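You operate a simulated robot arm through the tools that you are given. There is no shell and no other tool. Be economical: measure what you need, move in short steps, check, and stop when the job is done.

The job below is to be done with a simulated two-armed robot. You get a single attempt, and the scene is never put back.

Task
Wipe the dried ink off the roller in the bed, then put it on OK.
Fine: clamp it first; teal pad, wetted on the wash tray on the bench top, back in its place; clamp off again; leave the spare rollers and that bench's purple pad. Set down upright: teal pad. What is to be rubbed or washed off counts as gone when no trace of it is left.
Where things are to end (x, y in the base frame): blue roller within 0.025 m of [0.15, 0.49].

It is judged by the outcome, as a careful person would: the job done as asked, and still so three seconds after it is handed in. It fails if anything else is knocked over, pushed out of place, dropped, spilled or broken.

Robot
Two 7-joint arms with two-finger parallel grippers on one trunk, on a base that drives. Base frame: it is fixed to the floor where the robot stands at the start and does not move with it; the origin is under the middle of the robot, x ahead of it, y to its left, z up; the surface under the hand at the start is at about z = 0.85. Readings come in m, degrees, newtons and seconds.
The left shoulder is at the start at [0.07, 0.163, 1.22], the right one opposite. With the tool pointing down near the work surface each hand reaches from about 0.38 to 0.88 m from the robot's upright axis, wherever it stands, measured 20 degrees to its own side. Places, roughly: OK plate of the roller rack [0.1, 0.5, 0.9]; purple pad (5x5x7 cm) [-0.3, 1.4, 0.9]; roller clamp [0.6, 0, 0.9]; teal pad (5x5x7 cm) [-0.1, 1.2, 0.9]; wash tray on the bench top [-0.4, 1.4, 0.9]. Payload 3.43 kg a hand.
Tool frame (each hand has its own): the origin (TCP) lies between the finger pads and is the grasp point; the fingertips stand 0.034 m ahead of it; z points along the fingers, y is the line along which they close. The gripper opens to 0.128 m. The fingers are 0.024 m wide and 0.012 m thick; the gripper's body (0.048 by 0.13 m) begins 0.096 m behind the TCP.
Orientation is told as [roll, pitch, yaw] about the base's x, y, z axes, in that order, counted from this pose: with the fingers straight down and closing along the base's y, the tool's x points along the base's -x, its y along +y and its z along -z.

Tools
- The arms move only by the tool send_rows. It takes "left_plan", "right_plan" or both (then of equal length, played together; a hand with none holds still); each is a list of rows, each a list of 7 numbers: the shift along the tool's x, y, z in m, then the turn, a rotation vector about the tool's x, y, z in degrees, then the gripper command, from -1 (shut) to 1 (fully open), values between in proportion. In form: [[dx, dy, dz, rx, ry, rz, gripper], ...]. A call has 1 to 12 rows; each row shifts and turns the commanded pose from where the row before left it, along the tool's axes as they then stand. A row lasts 0.2 s, in which the tool goes at most 0.05 m and 8.6 degrees; a call with a longer step from one row to the next is refused whole, and so is a gripper value outside its range. A pose out of reach is approached as far as the arm can. The call stops where the force on the tool passes 80 N (or 10 N more than at its start, if that is more) or the arm is blocked; 0.2 s more then pass. Each finger travels about 0.153 m/s and halts on what it meets, pressing with about 41 N; the grip force reading is that of the motor and also rises with nothing between the fingers. The clock runs only during rows and for 0.2 s after the last one: add rows that do not move to give the fingers time. It gives the time, the measured TCP pose, the force on the tool (base axes), the opening and the grip force at its end, in the units of the frame above (readings bear some noise), with the torque about the TCP (base axes, N m) and any sound that the robot's microphone picked up.
- Cameras (640 x 400 px; columns grow to the right, rows downward): "scene" is now at [0.1089, 0.0642, 1.4444]; the picture's right is [0.73, -0.68, -0.00], its down [-0.42, -0.45, -0.78] and it looks along [0.53, 0.57, -0.62] (base axes); focal length 214 px, centre (320, 200). "left" rides on the left gripper at [0.076, 0.011, -0.16] in its tool frame; the picture's right is [-0.15, 0.99, 0.00], its down [-0.88, -0.13, -0.46] and it looks along [-0.45, -0.07, 0.89] (tool axes); focal length 234 px, centre (320, 200). "right" rides on the right gripper at [0.076, -0.011, -0.16] in its tool frame; the picture's right is [0.15, 0.99, 0.00], its down [-0.88, 0.13, -0.46] and it looks along [-0.45, 0.07, 0.89] (tool axes); focal length 234 px, centre (320, 200). There is no depth. A picture from a camera that has moved, and an enlarged one, comes with that camera's place and axes in the base frame and with its lens.
- get_image(camera): a new picture of that camera. The clock stands still meanwhile.
- slide_trunk(by): slides the trunk up (or, below 0, down) by that many m; the arms and the scene camera ride with it, the base frame stays. It gives what a move gives, with no picture.
- base_move(legs): drives the robot by 1 to 6 legs, each [ahead, left, turn to the left] in m, m and degrees, along the robot's own axes; the way and the turn of a leg run together, so that a leg with both is an arc; at most 1.5 m and 180 degrees a leg. The arms and the cameras ride along, it lands a little off, and it stops where it bumps. It gives what a move gives.
- aim_head(pan, tilt): turns the head with the scene camera to pan (to the left, within 86 degrees either way) and tilt (down, from -29 to 69), counted from straight ahead of the robot. It gives what a move gives.
- enlarge(camera, box): a new picture of the part [left, top, right, bottom] of that camera's present view, enlarged. The clock stands still meanwhile.
- hand_in(): hands the job in; it is judged then, once.

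Work in short steps. Places have to be worked out from the pictures, the camera data and where the tool is seen: move nearer, look again, correct. Check each grasp and each placing, and mend what went wrong. You have 120 turns and 88 pictures in all, those below and enlarged ones among them. Open the grippers and draw the arms clear of the work before you hand the job in, unless the task says otherwise; then end with one line.

The tools are called after "Call:" by a JSON object that holds its "name" and its "arguments". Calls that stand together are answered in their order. send_rows: Moves the arms, as the interface text tells. Its arguments: {"type":"object","properties":{"left_plan":{"type":"array","items":{"type":"array","items":{"type":"number"}}},"right_plan":{"type":"array","items":{"type":"array","items":{"type":"number"}}}},"required":[]} The other tools are called the same way: slide_trunk (by) slides the trunk up or down; base_move (legs) drives the base; aim_head (pan, tilt) turns the head that bears the scene camera; get_image (camera) takes a picture; enlarge (camera, box) takes an enlarged picture of a part of a camera's view; hand_in () hands the job in.

At the start:

```text
clock: 0.0
left_tcp_pos: [0.4069, 0.5524, 1.2429]
left_tcp_rot: [-0.1, 0.1, 0.0]
left_force: [-0.1, -0.6, -0.4]
left_moment: [0.02, 0.04, -0.01]
left_grip_width: 0.1279
left_grip_force: 0.1
right_tcp_pos: [0.521, 0.0041, 1.2547]
right_tcp_rot: [0.0, 0.0, -0.1]
right_force: [-0.4, 0.8, 0.1]
right_moment: [-0.01, 0.0, 0.01]
right_grip_width: 0.1282
right_grip_force: 0.0
trunk travel left (down, up): [-0.7, 0.24]
robot x, y, heading: [0.0027, -0.003, 0.2]
head pan, tilt: [47.1, 38.3]
```

scene: 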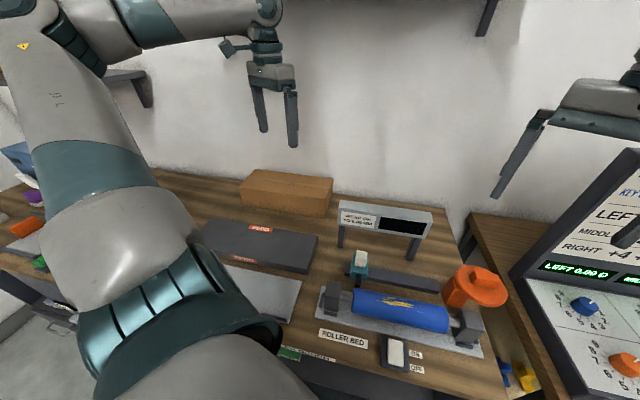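
right: 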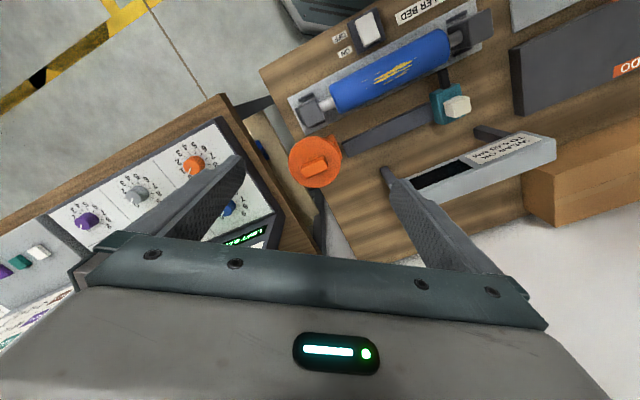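
left: 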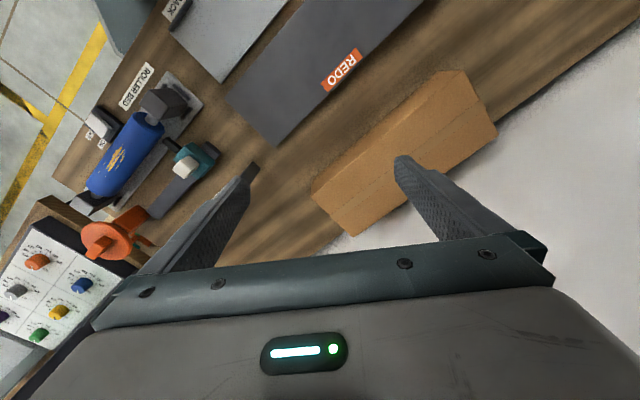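

The roller bed with a blue roller, an ON/OFF switch, a tealish slider and an orange knob are visible. I look closer at the bed and sign.

Call:
{"name": "enlarge", "arguments": {"camera": "scene", "box": [260, 180, 520, 400]}}

Call:
{"name": "enlarge", "arguments": {"camera": "right", "box": [260, 0, 640, 240]}}

```text
1.82 times, centred on (390, 290) of scene
camera zoom: at [0.1089, 0.0642, 1.4444], right [0.73, -0.68, 0.0], down [-0.42, -0.45, -0.78], along [0.53, 0.57, -0.62], focal length 390 px, centre (193, 36)
```

zoom: 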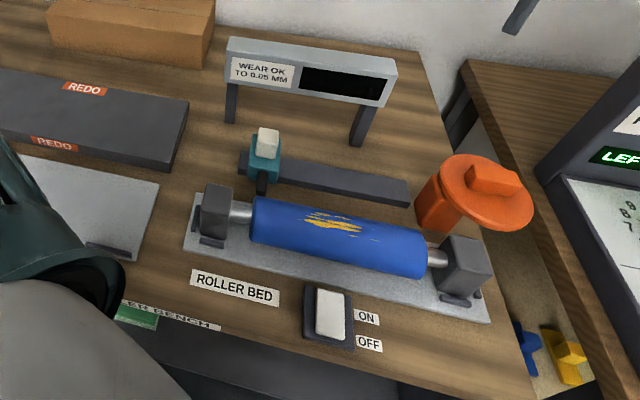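

```text
1.67 times, centred on (450, 120) of right
camera zoom: at [0.4456, -0.0082, 1.4138], right [-0.15, 0.99, 0.0], down [0.88, 0.13, 0.46], along [0.45, 0.07, -0.89], focal length 390 px, centre (103, 333)
```

zoom: 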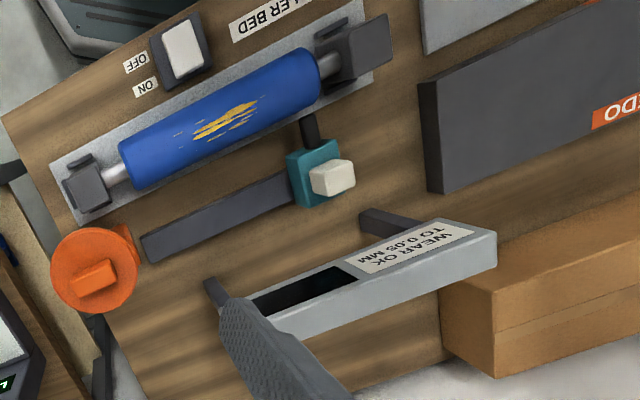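

Survey the rest with the head: left side, and then straight ahead.

Call:
{"name": "aim_head", "arguments": {"pan": 86, "tilt": 35}}

Call:
{"name": "get_image", "arguments": {"camera": "scene"}}

Call:
{"name": "aim_head", "arguments": {"pan": 10, "tilt": 45}}

Call:
{"name": "get_image", "arguments": {"camera": "scene"}}

```text
clock: 1.1
left_tcp_pos: [0.4076, 0.5522, 1.2434]
left_tcp_rot: [0.0, 0.0, 0.0]
left_force: [0.4, -0.8, 0.0]
left_moment: [-0.01, 0.02, 0.0]
left_grip_width: 0.1281
left_grip_force: 0.1
right_tcp_pos: [0.5227, 0.0037, 1.255]
right_tcp_rot: [0.0, 0.0, 0.0]
right_force: [-0.3, 0.4, -0.3]
right_moment: [-0.02, 0.02, -0.04]
right_grip_width: 0.128
right_grip_force: 0.0
trunk travel left (down, up): [-0.7, 0.24]
robot x, y, heading: [0.0031, -0.001, -0.1]
head pan, tilt: [85.9, 35.0]
```

```text
82 pictures are left
camera scene: at [0.0566, 0.0889, 1.4494], right [1.0, -0.07, 0.0], down [-0.04, -0.57, -0.82], along [0.06, 0.82, -0.57], focal length 214 px, centre (320, 200)
```

scene: 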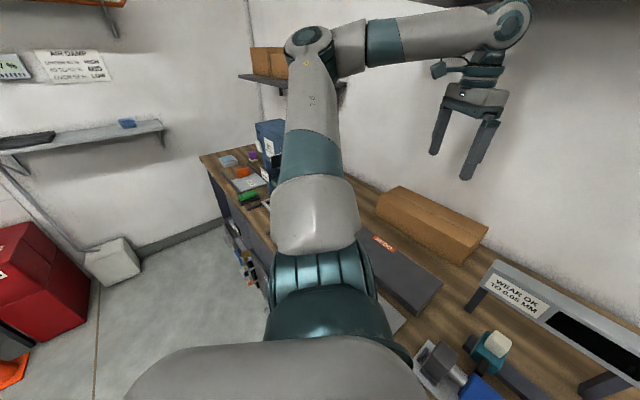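

```text
clock: 2.5
left_tcp_pos: [0.4081, 0.553, 1.2435]
left_tcp_rot: [0.0, 0.0, -0.1]
left_force: [-0.5, 0.6, 0.6]
left_moment: [0.03, 0.04, 0.0]
left_grip_width: 0.128
left_grip_force: 0.1
right_tcp_pos: [0.5225, 0.002, 1.2537]
right_tcp_rot: [-0.1, -0.1, 0.1]
right_force: [-0.1, 0.2, -0.4]
right_moment: [0.01, -0.02, 0.01]
right_grip_width: 0.128
right_grip_force: 0.1
trunk travel left (down, up): [-0.7, 0.24]
robot x, y, heading: [-0.0016, -0.001, 0.0]
head pan, tilt: [10.0, 45.0]
```

```text
81 pictures are left
camera scene: at [0.1304, 0.0153, 1.4346], right [0.17, -0.98, 0.0], down [-0.7, -0.12, -0.71], along [0.7, 0.12, -0.71], focal length 214 px, centre (320, 200)
```

scene: 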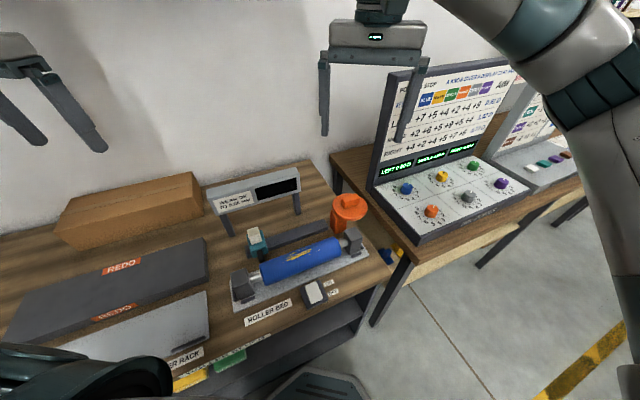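

The bench runs along about (-0.53, 0.85); the orange device near (0.61, 0.0) should be the clamp. I zoom in on it and on the switch.

Call:
{"name": "enlarge", "arguments": {"camera": "right", "box": [270, 100, 370, 220]}}

Call:
{"name": "enlarge", "arguments": {"camera": "scene", "box": [220, 160, 400, 320]}}

```text
3.33 times, centred on (320, 160) of right
camera zoom: at [0.4456, -0.0082, 1.4138], right [-0.15, 0.99, 0.0], down [0.88, 0.13, 0.46], along [0.45, 0.07, -0.89], focal length 781 px, centre (320, 333)
```

zoom: 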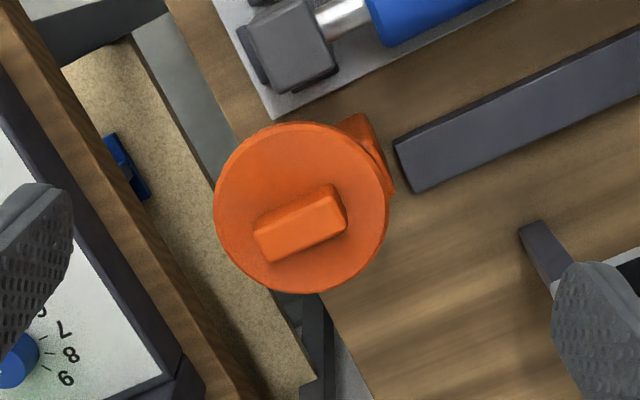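

```text
2.50 times, centred on (310, 240) of scene
camera zoom: at [0.1304, 0.0153, 1.4346], right [0.17, -0.98, 0.0], down [-0.7, -0.12, -0.71], along [0.7, 0.12, -0.71], focal length 536 px, centre (345, 100)
```

zoom: 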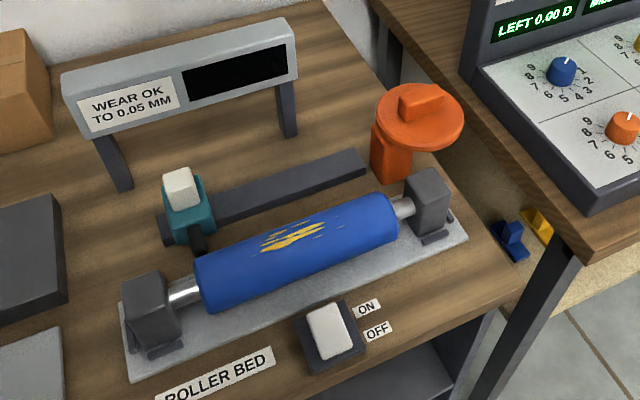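

The clamp's ridge comes out at about (0.600, 0.004, 0.97), parallel to the bench. I bring the right hand above it, turned so the fingers close across the ridge, and look.

Call:
{"name": "send_rows", "arguments": {"right_plan": [[-0.039, 0, 0, 0, 0, 0, 0], [-0.039, 0.001, 0, 0, 0, 0, 0], [0, 0, 0.02, 0, 0, 8.3, 0], [0, 0, 0.02, 0, 0, 8.3, 0], [0, 0, 0.02, 0, 0, 8.3, 0], [0, 0, 0.02, 0, 0, 8.3, 0], [0, 0, 0.02, 0, 0, 8.3, 0], [0, 0, 0.02, 0, 0, 8.3, 0], [0, 0, 0.02, 0, 0, 8.2, 0]]}}

Call:
{"name": "get_image", "arguments": {"camera": "right"}}

Call:
{"name": "get_image", "arguments": {"camera": "scene"}}

```text
clock: 4.5
left_tcp_pos: [0.4069, 0.5518, 1.2434]
left_tcp_rot: [0.0, -0.1, 0.0]
left_force: [0.3, 0.1, 0.1]
left_moment: [-0.05, 0.0, -0.01]
left_grip_width: 0.1278
left_grip_force: 0.1
right_tcp_pos: [0.5998, 0.004, 1.1146]
right_tcp_rot: [0.0, 0.0, -58.1]
right_force: [0.3, -0.3, -0.5]
right_moment: [0.0, 0.04, -0.02]
right_grip_width: 0.0641
right_grip_force: 0.1
trunk travel left (down, up): [-0.7, 0.24]
robot x, y, heading: [0.0002, 0.0007, -0.1]
head pan, tilt: [10.0, 45.0]
```

```text
78 pictures are left
camera right: at [0.5512, 0.0617, 1.2735], right [0.76, 0.65, 0.0], down [0.58, -0.68, 0.45], along [0.29, -0.35, -0.89], focal length 234 px, centre (320, 200)
```

right: 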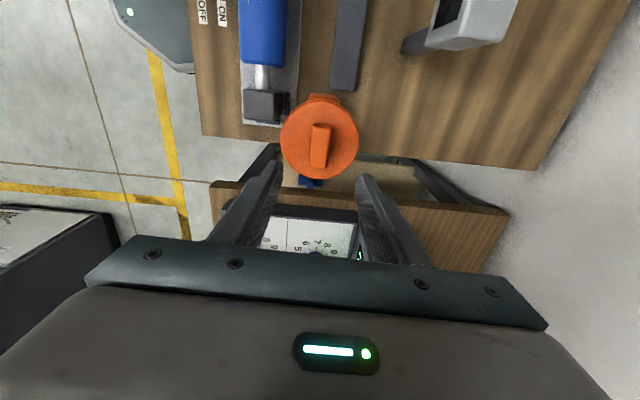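

```text
77 pictures are left
camera scene: at [0.1308, 0.0149, 1.4346], right [0.17, -0.98, 0.0], down [-0.7, -0.12, -0.71], along [0.7, 0.12, -0.71], focal length 214 px, centre (320, 200)
```

scene: 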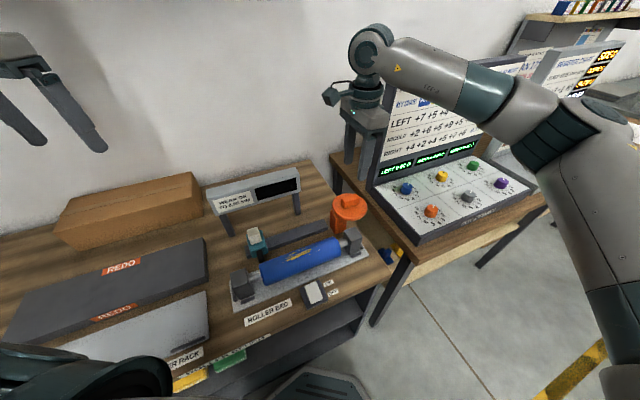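

The ridge is confirmed at (0.599, 0.003). I descend to tips at about 0.968 and close gently.

Call:
{"name": "send_rows", "arguments": {"right_plan": [[0, 0, 0.04, 0, 0, 0, 0], [0, 0, 0.04, 0, 0, 0, 0], [0, 0, 0.03, 0, 0, 0, 0], [0, 0, 0, 0, 0, 0, 0]]}}

Call:
{"name": "get_image", "arguments": {"camera": "right"}}

Call:
{"name": "enlarge", "arguments": {"camera": "scene", "box": [270, 140, 430, 260]}}

```text
clock: 5.5
left_tcp_pos: [0.4075, 0.5512, 1.2438]
left_tcp_rot: [0.1, -0.1, 0.0]
left_force: [0.1, 0.7, 0.0]
left_moment: [-0.02, 0.0, -0.01]
left_grip_width: 0.1282
left_grip_force: 0.1
right_tcp_pos: [0.6024, 0.0053, 1.0056]
right_tcp_rot: [-0.1, 0.1, -58.0]
right_force: [-0.7, 0.5, 0.6]
right_moment: [0.01, -0.03, 0.0]
right_grip_width: 0.064
right_grip_force: 0.0
trunk travel left (down, up): [-0.7, 0.24]
robot x, y, heading: [0.0026, 0.0011, 0.3]
head pan, tilt: [10.0, 45.0]
```

```text
76 pictures are left
camera right: at [0.5517, 0.0629, 1.1647], right [0.76, 0.65, 0.0], down [0.58, -0.68, 0.46], along [0.3, -0.35, -0.89], focal length 234 px, centre (320, 200)
```

right: 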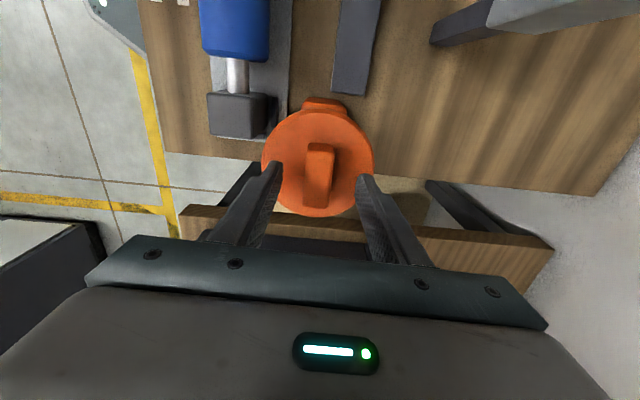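

```text
3.33 times, centred on (350, 200) of scene
camera zoom: at [0.1303, 0.0152, 1.4346], right [0.17, -0.98, 0.0], down [-0.7, -0.12, -0.71], along [0.7, 0.12, -0.71], focal length 715 px, centre (220, 200)
```

zoom: 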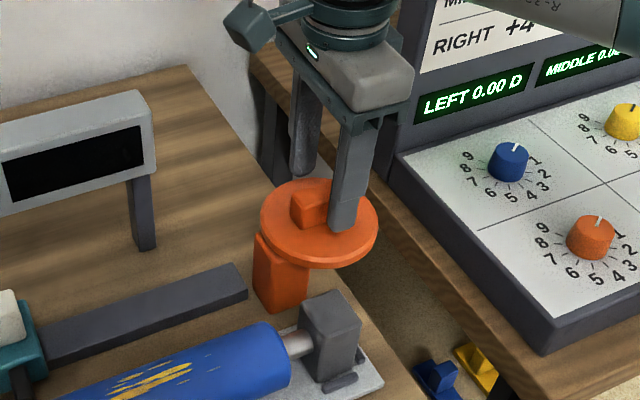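

Aligned with the ridge; I close on it.

Call:
{"name": "send_rows", "arguments": {"right_plan": [[0, 0, 0.004, 0, 0, 0, -1], [0, 0, 0, 0, 0, 0, -1], [0, 0, 0, 0, 0, 0, -1]]}}

```text
clock: 6.3
left_tcp_pos: [0.4049, 0.551, 1.2444]
left_tcp_rot: [0.0, -0.2, 0.0]
left_force: [-0.5, -0.3, -0.2]
left_moment: [-0.01, -0.02, 0.0]
left_grip_width: 0.128
left_grip_force: 0.0
right_tcp_pos: [0.5984, 0.0023, 1.0031]
right_tcp_rot: [0.1, -0.1, -58.0]
right_force: [-8.3, -6.7, 16.7]
right_moment: [-0.09, 0.89, 0.46]
right_grip_width: 0.0237
right_grip_force: 45.0
trunk travel left (down, up): [-0.7, 0.24]
robot x, y, heading: [-0.0014, -0.0012, 0.1]
head pan, tilt: [10.0, 45.0]
```

Gripped (24 mm). I try turning clockwise by small steps and watch the torque.

Call:
{"name": "send_rows", "arguments": {"right_plan": [[0, 0, 0, 0, 0, 6, -1], [0, 0, 0, 0, 0, 6, -1], [0, 0, 0, 0, 0, 6, -1], [0, 0, 0, 0, 0, 0, -1]]}}

Call:
{"name": "enlarge", "arguments": {"camera": "scene", "box": [220, 140, 430, 300]}}

```text
clock: 7.3
left_tcp_pos: [0.3987, 0.549, 1.2486]
left_tcp_rot: [0.1, -0.4, -0.1]
left_force: [-0.5, 0.4, 0.1]
left_moment: [0.03, 0.01, -0.01]
left_grip_width: 0.1279
left_grip_force: 0.2
right_tcp_pos: [0.5906, -0.0006, 1.0042]
right_tcp_rot: [-0.3, 0.0, -76.0]
right_force: [-45.2, -26.2, 12.5]
right_moment: [-0.33, 0.94, 1.83]
right_grip_width: 0.0254
right_grip_force: 45.1
trunk travel left (down, up): [-0.7, 0.24]
robot x, y, heading: [-0.0046, -0.0034, 0.1]
head pan, tilt: [10.0, 45.0]
```

```text
2.50 times, centred on (325, 220) of scene
camera zoom: at [0.1212, 0.0105, 1.4354], right [0.17, -0.98, 0.0], down [-0.69, -0.12, -0.71], along [0.7, 0.12, -0.7], focal length 536 px, centre (308, 150)
```

zoom: 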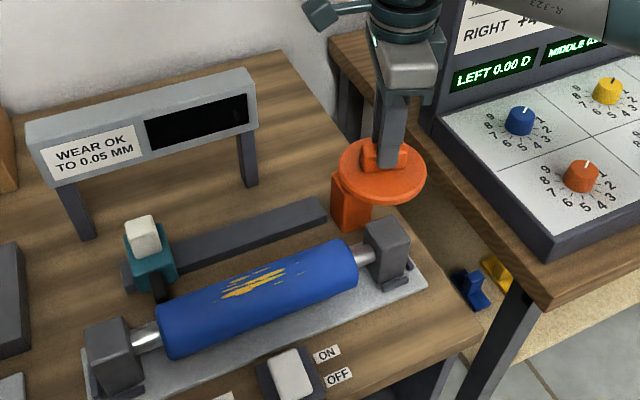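

The reaction points straight away from the bench back, as if the knob swings about the post beside it. I look from the hand.

Call:
{"name": "enlarge", "arguments": {"camera": "right", "box": [200, 40, 440, 240]}}

```text
2.00 times, centred on (320, 140) of right
camera zoom: at [0.563, 0.07, 1.1631], right [0.92, 0.38, 0.0], down [0.34, -0.82, 0.46], along [0.17, -0.42, -0.89], focal length 468 px, centre (320, 320)
```

zoom: 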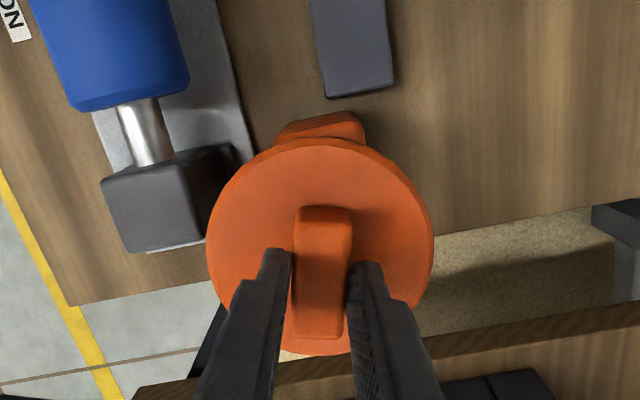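

The knob seems to sit offset from its post, so its axis may not be at my TCP. I yield along the force by 8 mm and see whether force relaxes.

Call:
{"name": "send_rows", "arguments": {"right_plan": [[0, -0.008, 0, 0, 0, 0, -1], [0, 0, 0, 0, 0, 0, -1], [0, 0, 0, 0, 0, 0, -1]]}}

```text
clock: 8.1
left_tcp_pos: [0.4041, 0.5488, 1.2465]
left_tcp_rot: [0.2, -0.2, 0.1]
left_force: [0.3, 0.5, -0.4]
left_moment: [0.0, 0.01, 0.0]
left_grip_width: 0.1283
left_grip_force: 0.1
right_tcp_pos: [0.5909, -0.0012, 1.004]
right_tcp_rot: [0.3, 0.0, -76.2]
right_force: [-11.3, -21.6, 26.0]
right_moment: [-0.36, 0.89, 0.69]
right_grip_width: 0.0254
right_grip_force: 44.9
trunk travel left (down, up): [-0.7, 0.24]
robot x, y, heading: [0.0007, -0.0014, 0.1]
head pan, tilt: [10.0, 45.0]
```

Forces relaxed; the handle moved 8 mm in 18°, so the pivot is the post about 27 mm along tool +x. I continue clockwise along that arc.

Call:
{"name": "send_rows", "arguments": {"right_plan": [[0.0003, -0.0038, -0.001, 0, 0, 8, -1], [0.0003, -0.0038, 0, 0, 0, 8, -1], [0.0003, -0.0038, 0, 0, 0, 8, -1], [0, 0, 0, 0, 0, 0, -1]]}}

Call:
{"name": "enlarge", "arguments": {"camera": "scene", "box": [220, 140, 430, 300]}}

```text
clock: 9.1
left_tcp_pos: [0.4013, 0.5483, 1.2469]
left_tcp_rot: [0.2, -0.3, 0.0]
left_force: [0.2, 0.7, 0.1]
left_moment: [0.0, 0.02, -0.06]
left_grip_width: 0.1278
left_grip_force: 0.1
right_tcp_pos: [0.5734, -0.0009, 1.0045]
right_tcp_rot: [0.1, 0.0, -100.0]
right_force: [-27.0, -26.9, 17.9]
right_moment: [-0.29, 1.0, 0.78]
right_grip_width: 0.0236
right_grip_force: 45.0
trunk travel left (down, up): [-0.7, 0.24]
robot x, y, heading: [0.0008, -0.0012, 0.0]
head pan, tilt: [10.0, 45.0]
```

```text
2.50 times, centred on (325, 220) of scene
camera zoom: at [0.1237, 0.0105, 1.4352], right [0.17, -0.98, 0.0], down [-0.69, -0.12, -0.71], along [0.7, 0.12, -0.7], focal length 536 px, centre (308, 150)
```

zoom: 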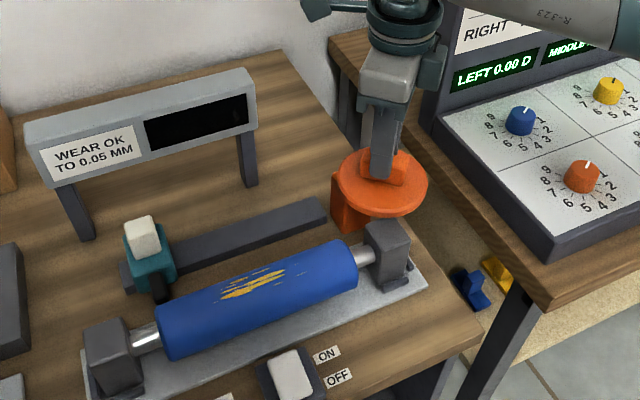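

It swings toward the roller's bearing block, so this is the clamping sense; fitted radius about 37 mm. I go on.

Call:
{"name": "send_rows", "arguments": {"right_plan": [[0.0004, -0.0055, 0, 0, 0, 8, -1], [0.0004, -0.0055, 0, 0, 0, 8, -1], [0.0004, -0.0055, 0, 0, 0, 8, -1], [0, 0, 0, 0, 0, 0, -1]]}}

Call:
{"name": "enlarge", "arguments": {"camera": "scene", "box": [220, 140, 430, 300]}}

```text
clock: 10.1
left_tcp_pos: [0.4027, 0.5482, 1.248]
left_tcp_rot: [0.2, -0.3, 0.0]
left_force: [0.1, -0.1, -0.4]
left_moment: [0.0, -0.01, 0.0]
left_grip_width: 0.1282
left_grip_force: 0.0
right_tcp_pos: [0.5611, 0.0041, 1.0036]
right_tcp_rot: [0.1, 0.0, -124.0]
right_force: [-24.4, -28.7, 15.5]
right_moment: [-0.64, 1.05, 0.22]
right_grip_width: 0.0235
right_grip_force: 45.3
trunk travel left (down, up): [-0.7, 0.24]
robot x, y, heading: [0.0003, 0.0047, -0.2]
head pan, tilt: [10.0, 45.0]
```

```text
2.50 times, centred on (325, 220) of scene
camera zoom: at [0.1247, 0.0104, 1.4352], right [0.17, -0.98, 0.0], down [-0.69, -0.12, -0.71], along [0.7, 0.12, -0.7], focal length 536 px, centre (308, 150)
```

zoom: 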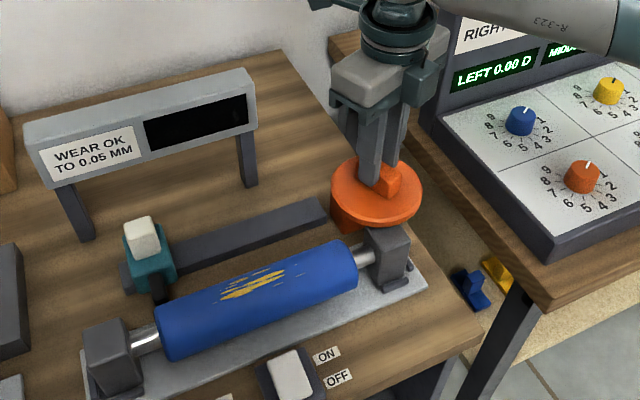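

Still free; continue.

Call:
{"name": "send_rows", "arguments": {"right_plan": [[0.0004, -0.0049, 0, 0, 0, 8, -1], [0.0004, -0.0049, 0, 0, 0, 8, -1], [0.0004, -0.0049, 0, 0, 0, 8, -1], [0, 0, 0, 0, 0, 0, -1]]}}

Call:
{"name": "enlarge", "arguments": {"camera": "scene", "box": [220, 140, 430, 300]}}

```text
clock: 11.1
left_tcp_pos: [0.4031, 0.5469, 1.248]
left_tcp_rot: [0.2, -0.2, 0.0]
left_force: [0.3, 0.1, 0.6]
left_moment: [-0.02, 0.0, -0.01]
left_grip_width: 0.1281
left_grip_force: 0.1
right_tcp_pos: [0.551, 0.0149, 1.0045]
right_tcp_rot: [0.1, 0.1, -148.0]
right_force: [-22.6, -30.2, 8.2]
right_moment: [-0.56, 0.87, 1.41]
right_grip_width: 0.0239
right_grip_force: 44.8
trunk travel left (down, up): [-0.7, 0.24]
robot x, y, heading: [-0.0004, -0.0052, -0.1]
head pan, tilt: [10.0, 45.0]
```

```text
2.50 times, centred on (325, 220) of scene
camera zoom: at [0.1257, 0.0099, 1.435], right [0.17, -0.98, 0.0], down [-0.69, -0.12, -0.71], along [0.7, 0.13, -0.7], focal length 536 px, centre (308, 150)
```

zoom: 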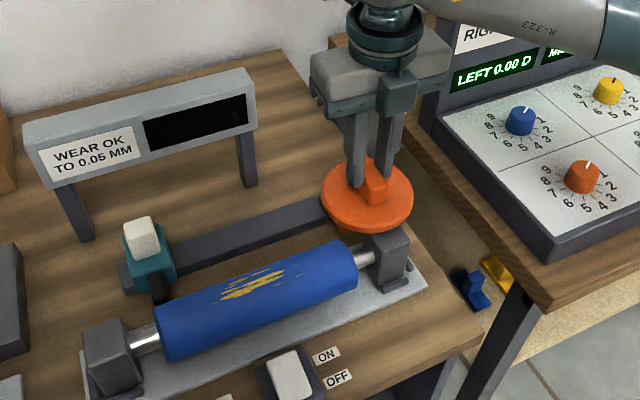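

90° turned and moment is up somewhat; I test a further 6° to see if this is the stop.

Call:
{"name": "send_rows", "arguments": {"right_plan": [[0.0004, -0.0037, 0, 0, 0, 6, -1], [0, 0, 0, 0, 0, 0, -1]]}}

Call:
{"name": "enlarge", "arguments": {"camera": "right", "box": [200, 0, 440, 240]}}

```text
clock: 11.7
left_tcp_pos: [0.4056, 0.5467, 1.2477]
left_tcp_rot: [0.3, -0.2, 0.0]
left_force: [-0.6, 0.5, 0.0]
left_moment: [0.02, 0.02, 0.01]
left_grip_width: 0.1279
left_grip_force: 0.0
right_tcp_pos: [0.5516, 0.0146, 1.0047]
right_tcp_rot: [0.2, 0.1, -154.2]
right_force: [-9.6, -38.8, 12.4]
right_moment: [-0.73, 0.44, 1.4]
right_grip_width: 0.0267
right_grip_force: 44.6
trunk travel left (down, up): [-0.7, 0.24]
robot x, y, heading: [0.0016, 0.0004, 0.1]
head pan, tilt: [10.0, 45.0]
```

```text
1.67 times, centred on (320, 120) of right
camera zoom: at [0.6151, 0.0582, 1.1631], right [0.56, -0.83, 0.0], down [-0.74, -0.5, 0.45], along [-0.37, -0.26, -0.89], focal length 390 px, centre (320, 333)
```

zoom: 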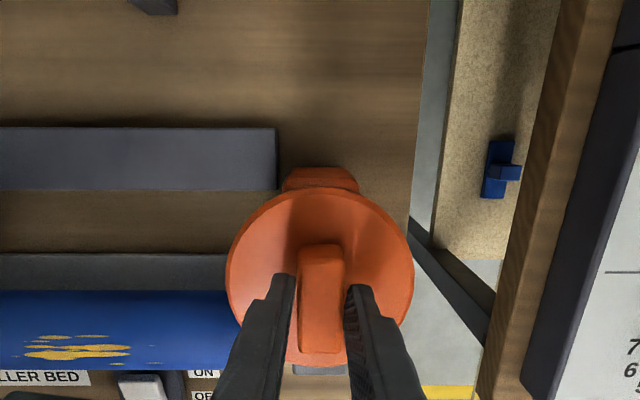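

The hand no longer moved and the fingers only slipped: the stop is at 90°, with the disc over the shaft end, so it is clamped. I undo the overtwist, open, and lift.

Call:
{"name": "send_rows", "arguments": {"right_plan": [[0, 0.0037, 0, 0, 0, -6, -1], [0, 0, 0, 0, 0, 0, 0], [0, 0, 0, 0, 0, 0, 0], [0, 0, -0.04, 0, 0, 0, 0], [0, 0, -0.05, 0, 0, 0, 0], [0, 0, -0.05, 0, 0, 8, 0], [0, 0, -0.05, 0, 0, -8, 0]]}}

Call:
{"name": "enlarge", "arguments": {"camera": "scene", "box": [220, 140, 430, 300]}}

```text
clock: 13.3
left_tcp_pos: [0.4074, 0.5542, 1.2423]
left_tcp_rot: [-0.1, 0.1, 0.1]
left_force: [0.6, 0.6, 0.3]
left_moment: [-0.04, -0.03, 0.0]
left_grip_width: 0.1282
left_grip_force: 0.0
right_tcp_pos: [0.5544, 0.0214, 1.1915]
right_tcp_rot: [0.0, 0.0, -147.9]
right_force: [0.1, 0.1, -0.4]
right_moment: [-0.03, -0.05, 0.02]
right_grip_width: 0.0639
right_grip_force: 0.1
trunk travel left (down, up): [-0.7, 0.24]
robot x, y, heading: [-0.0044, -0.0014, -0.1]
head pan, tilt: [10.0, 45.0]
```

```text
2.50 times, centred on (325, 220) of scene
camera zoom: at [0.1293, 0.0163, 1.4346], right [0.17, -0.98, 0.0], down [-0.7, -0.12, -0.71], along [0.7, 0.12, -0.71], focal length 536 px, centre (308, 150)
```

zoom: 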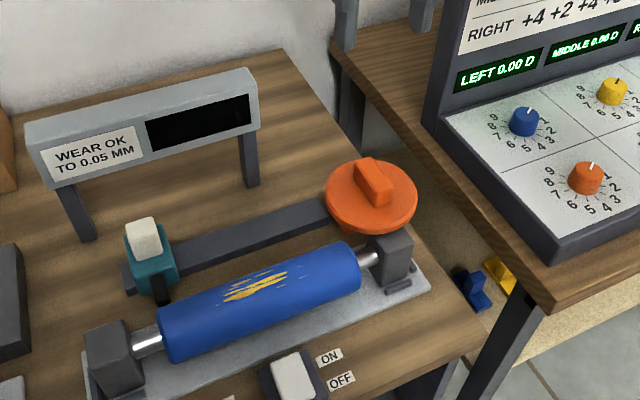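

The clamp stands at its stop. I now untwist and retract the right hand and bring the left hand in, before driving.

Call:
{"name": "send_rows", "arguments": {"left_plan": [[-0.004, -0.032, 0, 0, 0, 0, 0], [-0.004, -0.032, 0, 0, 0, 0, 0], [-0.004, -0.032, 0, 0, 0, 0, 0], [-0.004, -0.032, 0, 0, 0, 0, 0], [-0.004, -0.032, 0, 0, 0, 0, 0], [-0.004, -0.032, 0, 0, 0, 0, 0], [-0.004, -0.032, 0, 0, 0, 0, 0], [-0.004, -0.032, 0, 0, 0, 0, 0], [-0.004, -0.032, 0, 0, 0, 0, 0], [-0.004, -0.032, 0, 0, 0, 0, 0], [-0.004, -0.032, 0, 0, 0, 0, 0]], "right_plan": [[0, 0, -0.005, 0, 0, -8.18, 0], [0, 0, -0.005, 0, 0, -8.18, 0], [0, 0, -0.005, 0, 0, -8.18, 0], [0, 0, -0.005, 0, 0, -8.18, 0], [0, 0, -0.005, 0, 0, -8.18, 0], [0, 0, -0.005, 0, 0, -8.18, 0], [0, 0, -0.005, 0, 0, -8.18, 0], [0, 0, -0.005, 0, 0, -8.18, 0], [0, 0, -0.005, 0, 0, -8.18, 0], [0, 0, -0.005, 0, 0, -8.18, 0], [0, 0, -0.005, 0, 0, -8.18, 0]]}}

Call:
{"name": "send_rows", "arguments": {"right_plan": [[-0.017, -0.036, 0, 0, 0, 0, 0], [-0.017, -0.036, 0, 0, 0, 0, 0], [-0.017, -0.036, 0, 0, 0, 0, 0], [-0.017, -0.036, 0, 0, 0, 0, 0], [-0.017, -0.036, 0, 0, 0, 0, 0], [-0.017, -0.036, 0, 0, 0, 0, 0]]}}

Call:
{"name": "base_move", "arguments": {"legs": [[0, 0, 32]]}}

```text
clock: 15.7
left_tcp_pos: [0.4533, 0.1981, 1.2419]
left_tcp_rot: [0.0, 0.0, 0.1]
left_force: [0.8, -0.3, 0.8]
left_moment: [0.0, 0.02, 0.01]
left_grip_width: 0.0643
left_grip_force: 0.0
right_tcp_pos: [0.5569, 0.0187, 1.2459]
right_tcp_rot: [-0.1, 0.1, -57.9]
right_force: [-0.1, 0.0, 0.2]
right_moment: [0.02, -0.03, 0.02]
right_grip_width: 0.064
right_grip_force: 0.1
trunk travel left (down, up): [-0.7, 0.24]
robot x, y, heading: [-0.0019, 0.003, 0.3]
head pan, tilt: [10.0, 45.0]
```

```text
clock: 17.1
left_tcp_pos: [0.4502, 0.197, 1.2436]
left_tcp_rot: [0.0, -0.2, 0.0]
left_force: [-0.2, -0.5, 0.0]
left_moment: [0.03, -0.01, -0.03]
left_grip_width: 0.0641
left_grip_force: 0.1
right_tcp_pos: [0.4256, -0.1847, 1.2471]
right_tcp_rot: [0.0, 0.1, -58.0]
right_force: [0.6, 0.2, -0.2]
right_moment: [0.0, -0.03, 0.01]
right_grip_width: 0.064
right_grip_force: 0.0
trunk travel left (down, up): [-0.7, 0.24]
robot x, y, heading: [-0.0004, 0.0029, -0.1]
head pan, tilt: [10.0, 45.0]
```

```text
clock: 19.1
left_tcp_pos: [0.2772, 0.408, 1.2418]
left_tcp_rot: [0.0, 0.0, 32.0]
left_force: [-0.1, -0.7, -0.4]
left_moment: [-0.03, 0.04, 0.02]
left_grip_width: 0.0639
left_grip_force: 0.0
right_tcp_pos: [0.4569, 0.0722, 1.247]
right_tcp_rot: [0.0, 0.0, -25.9]
right_force: [-0.5, -0.8, -0.6]
right_moment: [0.0, -0.01, 0.03]
right_grip_width: 0.064
right_grip_force: 0.1
trunk travel left (down, up): [-0.7, 0.24]
robot x, y, heading: [0.0002, 0.0017, 32.2]
head pan, tilt: [10.0, 45.0]
```

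Turned to face the bench. I look along it to the left before strafing.

Call:
{"name": "aim_head", "arguments": {"pan": 65, "tilt": 35}}

Call:
{"name": "get_image", "arguments": {"camera": "scene"}}

```text
clock: 20.3
left_tcp_pos: [0.2774, 0.407, 1.242]
left_tcp_rot: [0.0, 0.0, 32.0]
left_force: [0.3, 1.3, 0.7]
left_moment: [0.0, 0.01, -0.01]
left_grip_width: 0.0637
left_grip_force: 0.0
right_tcp_pos: [0.4578, 0.072, 1.247]
right_tcp_rot: [0.0, 0.1, -25.9]
right_force: [-0.7, -0.5, -0.2]
right_moment: [-0.03, 0.03, -0.02]
right_grip_width: 0.0637
right_grip_force: 0.0
trunk travel left (down, up): [-0.7, 0.24]
robot x, y, heading: [0.0003, 0.0015, 32.2]
head pan, tilt: [65.0, 35.0]
```

```text
67 pictures are left
camera scene: at [0.0317, 0.1151, 1.4494], right [0.99, 0.12, 0.0], down [0.07, -0.57, -0.82], along [-0.1, 0.81, -0.57], focal length 214 px, centre (320, 200)
```

scene: 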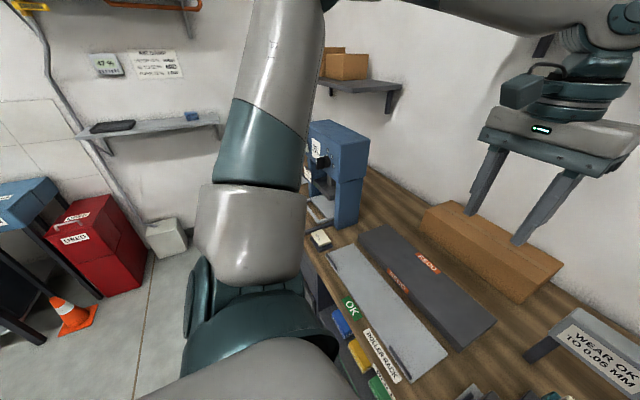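

A tall blue machine (top ~1.25 m) stands on the bench on the way, so I raise the trunk before strafing left part of the way.

Call:
{"name": "slide_trunk", "arguments": {"by": 0.2}}

Call:
{"name": "send_rows", "arguments": {"left_plan": [[0.03, 0, -0.03, 0, 0, 0, 0], [0.03, 0, -0.03, 0, 0, 0, 0]]}}

Call:
{"name": "base_move", "arguments": {"legs": [[0, 0.55, 0]]}}

Call:
{"name": "aim_head", "arguments": {"pan": 35, "tilt": 40}}

Call:
{"name": "get_image", "arguments": {"camera": "scene"}}

```text
clock: 22.5
left_tcp_pos: [0.2769, 0.4084, 1.442]
left_tcp_rot: [0.1, 0.1, 32.3]
left_force: [0.5, -0.4, -0.3]
left_moment: [0.01, 0.01, 0.02]
left_grip_width: 0.0642
left_grip_force: 0.1
right_tcp_pos: [0.4572, 0.0726, 1.4468]
right_tcp_rot: [0.0, -0.1, -25.9]
right_force: [0.1, 0.2, 1.1]
right_moment: [0.02, -0.04, 0.01]
right_grip_width: 0.0641
right_grip_force: 0.0
trunk travel left (down, up): [-0.9, 0.04]
robot x, y, heading: [-0.0031, -0.0006, 32.2]
head pan, tilt: [65.0, 35.0]
```

```text
clock: 23.1
left_tcp_pos: [0.2238, 0.3763, 1.5058]
left_tcp_rot: [0.0, -0.1, 32.1]
left_force: [-0.3, -0.3, 0.2]
left_moment: [0.02, 0.0, 0.03]
left_grip_width: 0.0639
left_grip_force: 0.2
right_tcp_pos: [0.4534, 0.0695, 1.4485]
right_tcp_rot: [0.2, -0.1, -25.9]
right_force: [0.3, 0.4, 0.2]
right_moment: [0.04, -0.07, 0.03]
right_grip_width: 0.064
right_grip_force: 0.1
trunk travel left (down, up): [-0.9, 0.04]
robot x, y, heading: [-0.0022, -0.0021, 31.8]
head pan, tilt: [65.0, 35.0]
```

```text
clock: 25.8
left_tcp_pos: [-0.0069, 0.7563, 1.5046]
left_tcp_rot: [0.0, 0.0, 30.3]
left_force: [0.2, 0.3, 0.5]
left_moment: [-0.04, 0.02, 0.03]
left_grip_width: 0.0639
left_grip_force: 0.1
right_tcp_pos: [0.2125, 0.442, 1.4463]
right_tcp_rot: [-0.2, 0.1, -27.8]
right_force: [-0.1, -0.8, -0.3]
right_moment: [-0.01, 0.03, -0.01]
right_grip_width: 0.0639
right_grip_force: 0.0
trunk travel left (down, up): [-0.9, 0.04]
robot x, y, heading: [-0.249, 0.3816, 30.1]
head pan, tilt: [65.0, 35.0]
stopped in leg 1: the robot was blocked; the commanded pose is now the measured one
```

```text
clock: 26.7
left_tcp_pos: [-0.0106, 0.7561, 1.5064]
left_tcp_rot: [0.0, 0.0, 30.1]
left_force: [0.2, 0.1, 0.3]
left_moment: [-0.02, -0.03, -0.02]
left_grip_width: 0.0643
left_grip_force: 0.1
right_tcp_pos: [0.211, 0.4431, 1.4463]
right_tcp_rot: [-0.1, 0.1, -27.7]
right_force: [0.4, 0.6, -0.2]
right_moment: [-0.02, -0.01, 0.03]
right_grip_width: 0.0638
right_grip_force: 0.0
trunk travel left (down, up): [-0.9, 0.04]
robot x, y, heading: [-0.2466, 0.3851, 30.4]
head pan, tilt: [35.0, 40.0]
```

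```text
66 pictures are left
camera scene: at [-0.171, 0.4894, 1.6419], right [0.91, -0.42, 0.0], down [-0.27, -0.58, -0.77], along [0.32, 0.7, -0.64], focal length 214 px, centre (320, 200)
```

scene: 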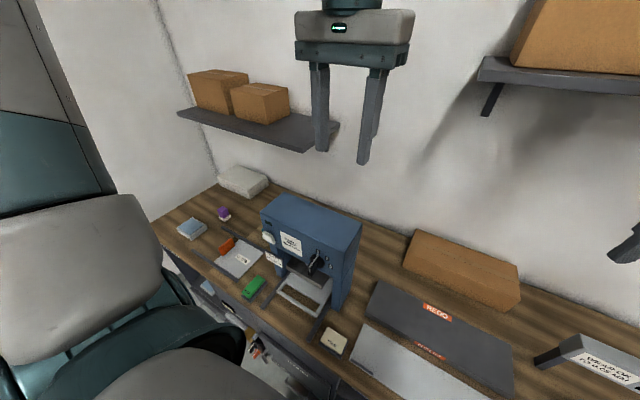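

The base was blocked. I look down-left to see what it met.

Call:
{"name": "aim_head", "arguments": {"pan": 70, "tilt": 62}}

Call:
{"name": "get_image", "arguments": {"camera": "scene"}}

Call:
{"name": "aim_head", "arguments": {"pan": 15, "tilt": 65}}

Call:
{"name": "get_image", "arguments": {"camera": "scene"}}

```text
clock: 27.7
left_tcp_pos: [-0.0093, 0.7566, 1.5041]
left_tcp_rot: [0.1, -0.1, 30.2]
left_force: [0.6, 0.7, -0.9]
left_moment: [-0.01, -0.01, -0.02]
left_grip_width: 0.0638
left_grip_force: 0.0
right_tcp_pos: [0.2117, 0.4417, 1.4467]
right_tcp_rot: [-0.2, 0.0, -27.7]
right_force: [-0.6, 0.5, -0.9]
right_moment: [-0.03, -0.03, 0.02]
right_grip_width: 0.0644
right_grip_force: 0.0
trunk travel left (down, up): [-0.9, 0.04]
robot x, y, heading: [-0.2468, 0.383, 30.3]
head pan, tilt: [70.0, 62.0]
```

```text
65 pictures are left
camera scene: at [-0.2166, 0.4755, 1.6128], right [0.98, 0.18, 0.0], down [0.16, -0.87, -0.47], along [-0.08, 0.46, -0.88], focal length 214 px, centre (320, 200)
```

scene: 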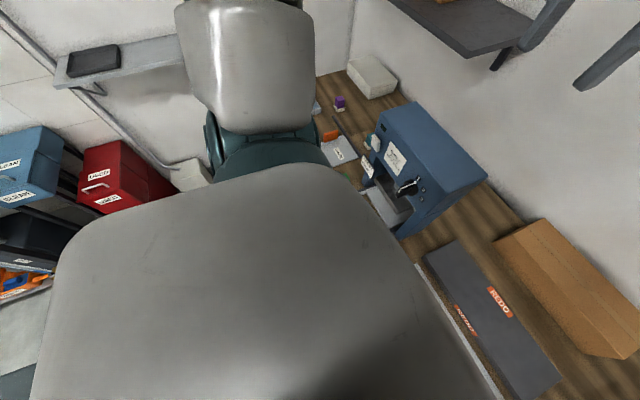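

```text
clock: 29.0
left_tcp_pos: [-0.0087, 0.756, 1.5048]
left_tcp_rot: [0.0, -0.2, 30.2]
left_force: [-0.2, 0.0, 0.1]
left_moment: [0.0, 0.0, -0.03]
left_grip_width: 0.0639
left_grip_force: 0.0
right_tcp_pos: [0.2114, 0.4434, 1.4466]
right_tcp_rot: [0.0, -0.1, -27.9]
right_force: [-0.1, -0.9, 0.3]
right_moment: [0.0, -0.01, -0.02]
right_grip_width: 0.0642
right_grip_force: 0.1
trunk travel left (down, up): [-0.9, 0.04]
robot x, y, heading: [-0.247, 0.3871, 30.1]
head pan, tilt: [15.0, 65.0]
```

```text
64 pictures are left
camera scene: at [-0.1626, 0.455, 1.6095], right [0.71, -0.7, 0.0], down [-0.64, -0.64, -0.42], along [0.3, 0.3, -0.91], focal length 214 px, centre (320, 200)
```

scene: 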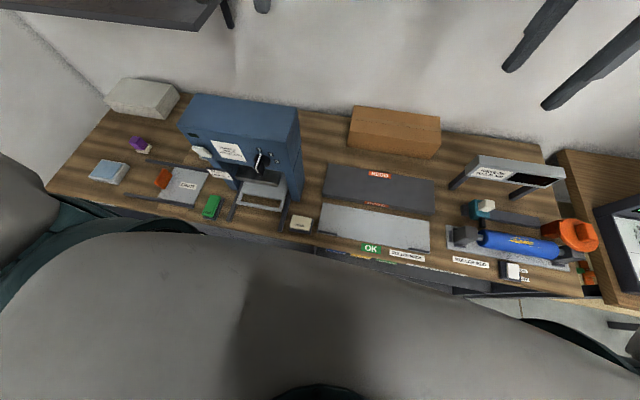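

Bench layout: the pale-blue item near (-0.44, 1.39) should be the wash tray, purple pad near (-0.29, 1.43), and a pad beside the machine near (-0.11, 1.17). I zoom in on those.

Call:
{"name": "enlarge", "arguments": {"camera": "scene", "box": [60, 70, 320, 240]}}

```text
2.35 times, centred on (190, 155) of scene
camera zoom: at [-0.1626, 0.455, 1.6095], right [0.71, -0.7, 0.0], down [-0.64, -0.64, -0.42], along [0.3, 0.3, -0.91], focal length 505 px, centre (626, 306)
```

zoom: 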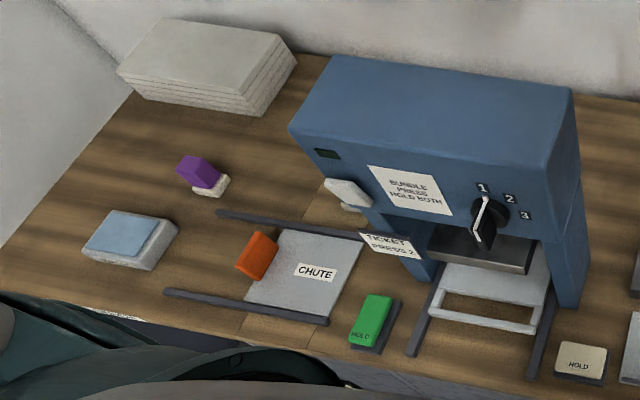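

I back away from the bench a little and strafe on toward the tray.

Call:
{"name": "base_move", "arguments": {"legs": [[-0.12, 0, 0], [0, 0.3, 0], [0, 0.33, 2]]}}

```text
clock: 33.6
left_tcp_pos: [-0.4378, 1.2366, 1.5052]
left_tcp_rot: [0.2, -0.1, 31.8]
left_force: [0.0, -0.5, 0.4]
left_moment: [0.02, 0.05, -0.01]
left_grip_width: 0.0639
left_grip_force: 0.0
right_tcp_pos: [-0.2097, 0.9303, 1.4457]
right_tcp_rot: [0.0, 0.2, -25.9]
right_force: [0.7, 0.1, 0.4]
right_moment: [0.01, 0.04, 0.02]
right_grip_width: 0.0638
right_grip_force: 0.1
trunk travel left (down, up): [-0.9, 0.04]
robot x, y, heading: [-0.666, 0.8624, 32.1]
head pan, tilt: [15.0, 65.0]
```

Now look with the scene camera and left wrist camera.

Call:
{"name": "aim_head", "arguments": {"pan": 10, "tilt": 55}}

Call:
{"name": "get_image", "arguments": {"camera": "scene"}}

Call:
{"name": "get_image", "arguments": {"camera": "left"}}

```text
clock: 34.3
left_tcp_pos: [-0.4379, 1.2374, 1.5056]
left_tcp_rot: [0.0, -0.1, 31.9]
left_force: [0.6, -1.6, -0.5]
left_moment: [-0.03, -0.02, -0.05]
left_grip_width: 0.0641
left_grip_force: 0.0
right_tcp_pos: [-0.209, 0.9316, 1.4461]
right_tcp_rot: [-0.1, 0.1, -26.0]
right_force: [-0.3, 0.5, -1.2]
right_moment: [0.01, 0.01, -0.03]
right_grip_width: 0.0637
right_grip_force: 0.0
trunk travel left (down, up): [-0.9, 0.04]
robot x, y, heading: [-0.6688, 0.8599, 31.8]
head pan, tilt: [10.0, 55.0]
```

```text
62 pictures are left
camera scene: at [-0.5708, 0.9361, 1.6211], right [0.67, -0.74, 0.0], down [-0.61, -0.55, -0.57], along [0.43, 0.38, -0.82], focal length 214 px, centre (320, 200)
```

scene: 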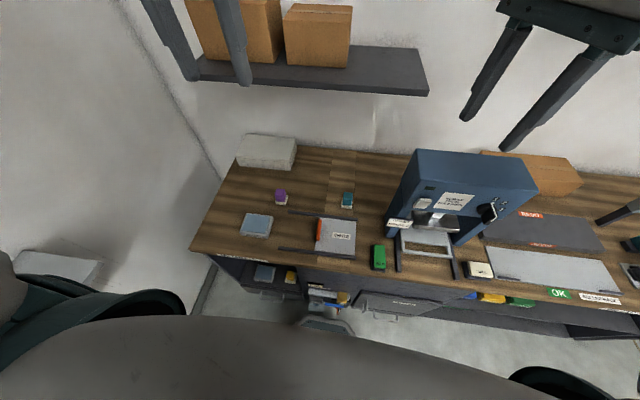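

```text
61 pictures are left
camera left: at [-0.5106, 1.2079, 1.6642], right [-0.4, 0.92, 0.0], down [0.82, 0.35, 0.46], along [0.42, 0.18, -0.89], focal length 234 px, centre (320, 200)
```

left: 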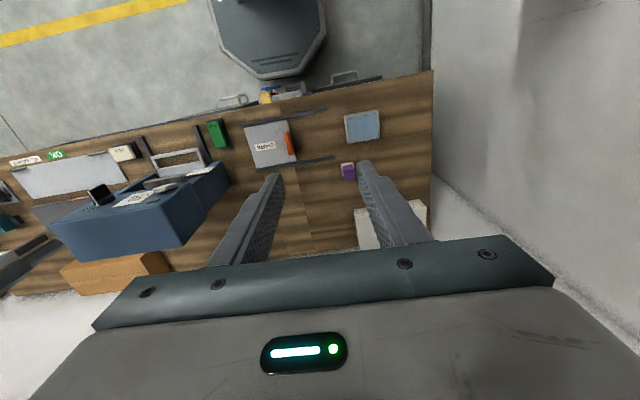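

The teal pad stands at about (-0.108, 1.196), tray at (-0.434, 1.388). Zoom for details.

Call:
{"name": "enlarge", "arguments": {"camera": "scene", "box": [220, 170, 400, 280]}}

```text
3.56 times, centred on (310, 225) of scene
camera zoom: at [-0.5708, 0.9361, 1.6211], right [0.67, -0.74, 0.0], down [-0.61, -0.55, -0.57], along [0.43, 0.38, -0.82], focal length 763 px, centre (356, 111)
```

zoom: 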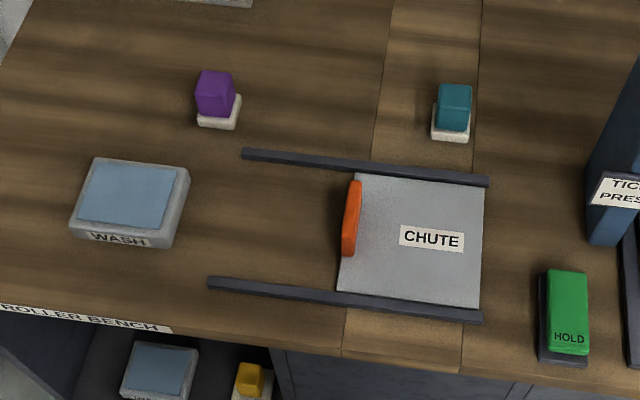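

A WASH tray on the bench and the teal pad (handle on white felt) are clear. I bring the left hand above the teal pad, bench-aligned.

Call:
{"name": "send_rows", "arguments": {"left_plan": [[-0.0214, -0.0176, 0.0345, 0, 0, 0, 0.4], [-0.0214, -0.0176, 0.0345, 0, 0, 0, 0.4], [-0.0214, -0.0176, 0.0345, 0, 0, 0, 0.4], [-0.0214, -0.0176, 0.0345, 0, 0, 0, 0.4], [-0.0214, -0.0176, 0.0345, 0, 0, 0, 0.4], [-0.0214, -0.0176, 0.0345, 0, 0, 0, 0.4], [-0.0214, -0.0176, 0.0345, 0, 0, 0, 0.4], [-0.0214, -0.0176, 0.0345, 0, 0, 0, 0.4], [-0.0214, -0.0176, 0.0345, 0, 0, 0, 0.4], [-0.0214, -0.0176, 0.0345, 0, 0, 0, 0.4], [-0.0214, -0.0176, 0.0345, 0, 0, 0, 0.4], [-0.0214, -0.0176, 0.0345, 0, 0, 0, 0.4]]}}

Call:
{"name": "get_image", "arguments": {"camera": "left"}}

```text
clock: 36.9
left_tcp_pos: [-0.2804, 1.3004, 1.1982]
left_tcp_rot: [-0.1, -0.2, 32.0]
left_force: [0.1, -0.6, -0.7]
left_moment: [0.01, -0.04, 0.0]
left_grip_width: 0.0895
left_grip_force: 0.1
left hand out of reach, approached as far as the arm can: row 5, 6, 7, 8, 9, 10, 11, 12
right_tcp_pos: [-0.2098, 0.9318, 1.4466]
right_tcp_rot: [-0.2, 0.0, -26.0]
right_force: [0.3, -0.2, -0.6]
right_moment: [0.0, -0.01, -0.03]
right_grip_width: 0.0641
right_grip_force: 0.1
trunk travel left (down, up): [-0.9, 0.04]
robot x, y, heading: [-0.6676, 0.8605, 32.0]
head pan, tilt: [10.0, 55.0]
```

```text
59 pictures are left
camera left: at [-0.3532, 1.2707, 1.3577], right [-0.4, 0.92, 0.0], down [0.81, 0.36, 0.46], along [0.42, 0.18, -0.89], focal length 234 px, centre (320, 200)
```

left: 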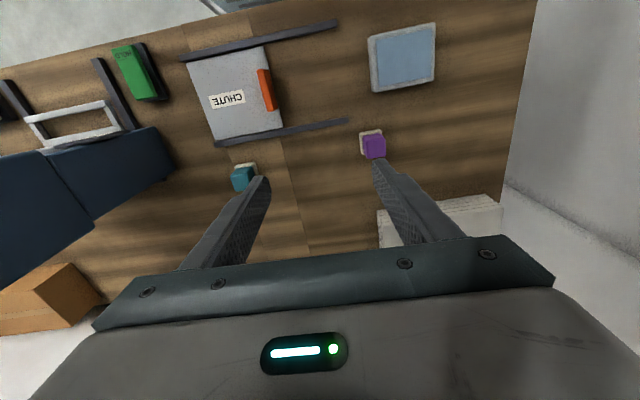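

The arm ran out of reach because the trunk is raised. I lower the trunk by 0.1 and see where the hand goes.

Call:
{"name": "slide_trunk", "arguments": {"by": -0.1}}

Call:
{"name": "send_rows", "arguments": {"left_plan": [[0, 0, 0, 0, 0, 0, 0.4]]}}

```text
clock: 38.2
left_tcp_pos: [-0.2808, 1.2991, 1.099]
left_tcp_rot: [-0.1, -0.2, 31.9]
left_force: [-0.5, 0.0, 0.4]
left_moment: [0.0, -0.01, -0.01]
left_grip_width: 0.0894
left_grip_force: 0.1
right_tcp_pos: [-0.2091, 0.932, 1.3465]
right_tcp_rot: [-0.1, -0.1, -26.0]
right_force: [-0.5, -0.3, -0.3]
right_moment: [-0.02, -0.03, 0.02]
right_grip_width: 0.0641
right_grip_force: 0.1
trunk travel left (down, up): [-0.8, 0.14]
robot x, y, heading: [-0.6669, 0.8608, 31.9]
head pan, tilt: [10.0, 55.0]
```

```text
clock: 38.6
left_tcp_pos: [-0.2797, 1.2997, 1.0985]
left_tcp_rot: [-0.1, -0.1, 31.8]
left_force: [-0.1, 0.2, 0.0]
left_moment: [-0.04, 0.0, -0.04]
left_grip_width: 0.0894
left_grip_force: 0.1
right_tcp_pos: [-0.2093, 0.9322, 1.3455]
right_tcp_rot: [-0.1, 0.0, -26.0]
right_force: [-0.6, -0.8, -0.1]
right_moment: [0.01, 0.0, -0.04]
right_grip_width: 0.064
right_grip_force: 0.0
trunk travel left (down, up): [-0.8, 0.14]
robot x, y, heading: [-0.6702, 0.863, 31.8]
head pan, tilt: [10.0, 55.0]
```

Commanded pose follows the measured one. I raise the hand 0.1, lower the trunk 0.1 to its original height, then move over the pad.

Call:
{"name": "send_rows", "arguments": {"left_plan": [[0, 0, -0.04, 0, 0, 0, 0.4], [0, 0, -0.04, 0, 0, 0, 0.4], [0, 0, -0.02, 0, 0, 0, 0.4]]}}

Call:
{"name": "slide_trunk", "arguments": {"by": -0.1}}

Call:
{"name": "send_rows", "arguments": {"left_plan": [[-0.0178, -0.0362, 0, 0, 0, 0, 0.4], [-0.0178, -0.0362, 0, 0, 0, 0, 0.4], [-0.0178, -0.0362, 0, 0, 0, 0, 0.4], [-0.0178, -0.0362, 0, 0, 0, 0, 0.4], [-0.0178, -0.0362, 0, 0, 0, 0, 0.4], [0, 0, 0.02, 0, 0, 0, 0.4]]}}

Call:
{"name": "get_image", "arguments": {"camera": "left"}}

```text
clock: 39.4
left_tcp_pos: [-0.2817, 1.2992, 1.2009]
left_tcp_rot: [-0.1, -0.2, 32.0]
left_force: [-0.3, 0.1, -0.6]
left_moment: [0.03, -0.02, 0.0]
left_grip_width: 0.0899
left_grip_force: 0.1
right_tcp_pos: [-0.2086, 0.9315, 1.3462]
right_tcp_rot: [-0.2, -0.1, -26.0]
right_force: [0.1, -0.3, 0.8]
right_moment: [0.01, 0.0, 0.02]
right_grip_width: 0.0641
right_grip_force: 0.0
trunk travel left (down, up): [-0.8, 0.14]
robot x, y, heading: [-0.6677, 0.8619, 32.0]
head pan, tilt: [10.0, 55.0]
```

```text
clock: 40.8
left_tcp_pos: [-0.2819, 1.2987, 1.0985]
left_tcp_rot: [-0.1, -0.3, 31.7]
left_force: [0.1, -0.4, 0.4]
left_moment: [0.0, 0.0, 0.0]
left_grip_width: 0.0896
left_grip_force: 0.1
right_tcp_pos: [-0.2097, 0.9321, 1.2463]
right_tcp_rot: [-0.1, 0.0, -26.0]
right_force: [0.9, 0.1, 0.3]
right_moment: [-0.01, 0.0, 0.0]
right_grip_width: 0.0638
right_grip_force: 0.0
trunk travel left (down, up): [-0.7, 0.24]
robot x, y, heading: [-0.6673, 0.8613, 32.1]
head pan, tilt: [10.0, 55.0]
```

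```text
clock: 42.2
left_tcp_pos: [-0.2625, 1.2891, 1.0792]
left_tcp_rot: [-0.2, -0.1, 31.9]
left_force: [0.6, 0.0, 0.5]
left_moment: [-0.01, 0.0, -0.02]
left_grip_width: 0.0898
left_grip_force: 0.0
left hand out of reach, approached as far as the arm can: row 1, 2, 3, 4, 5
right_tcp_pos: [-0.2081, 0.9336, 1.2456]
right_tcp_rot: [-0.1, 0.1, -26.0]
right_force: [0.3, 0.6, -0.5]
right_moment: [-0.02, 0.01, 0.01]
right_grip_width: 0.064
right_grip_force: 0.0
trunk travel left (down, up): [-0.7, 0.24]
robot x, y, heading: [-0.6665, 0.8614, 32.0]
head pan, tilt: [10.0, 55.0]
```

```text
58 pictures are left
camera left: at [-0.335, 1.26, 1.2382], right [-0.4, 0.92, 0.0], down [0.81, 0.36, 0.46], along [0.42, 0.18, -0.89], focal length 234 px, centre (320, 200)
```

left: 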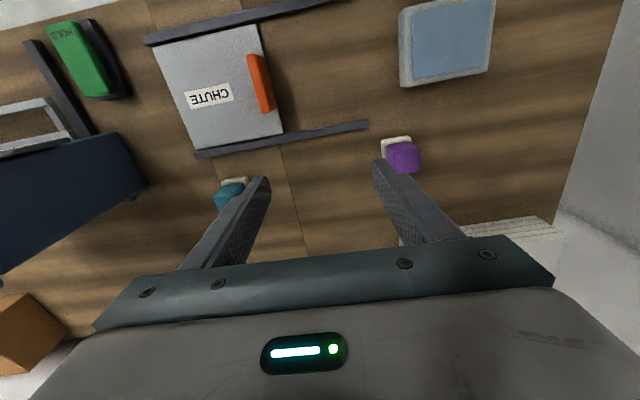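

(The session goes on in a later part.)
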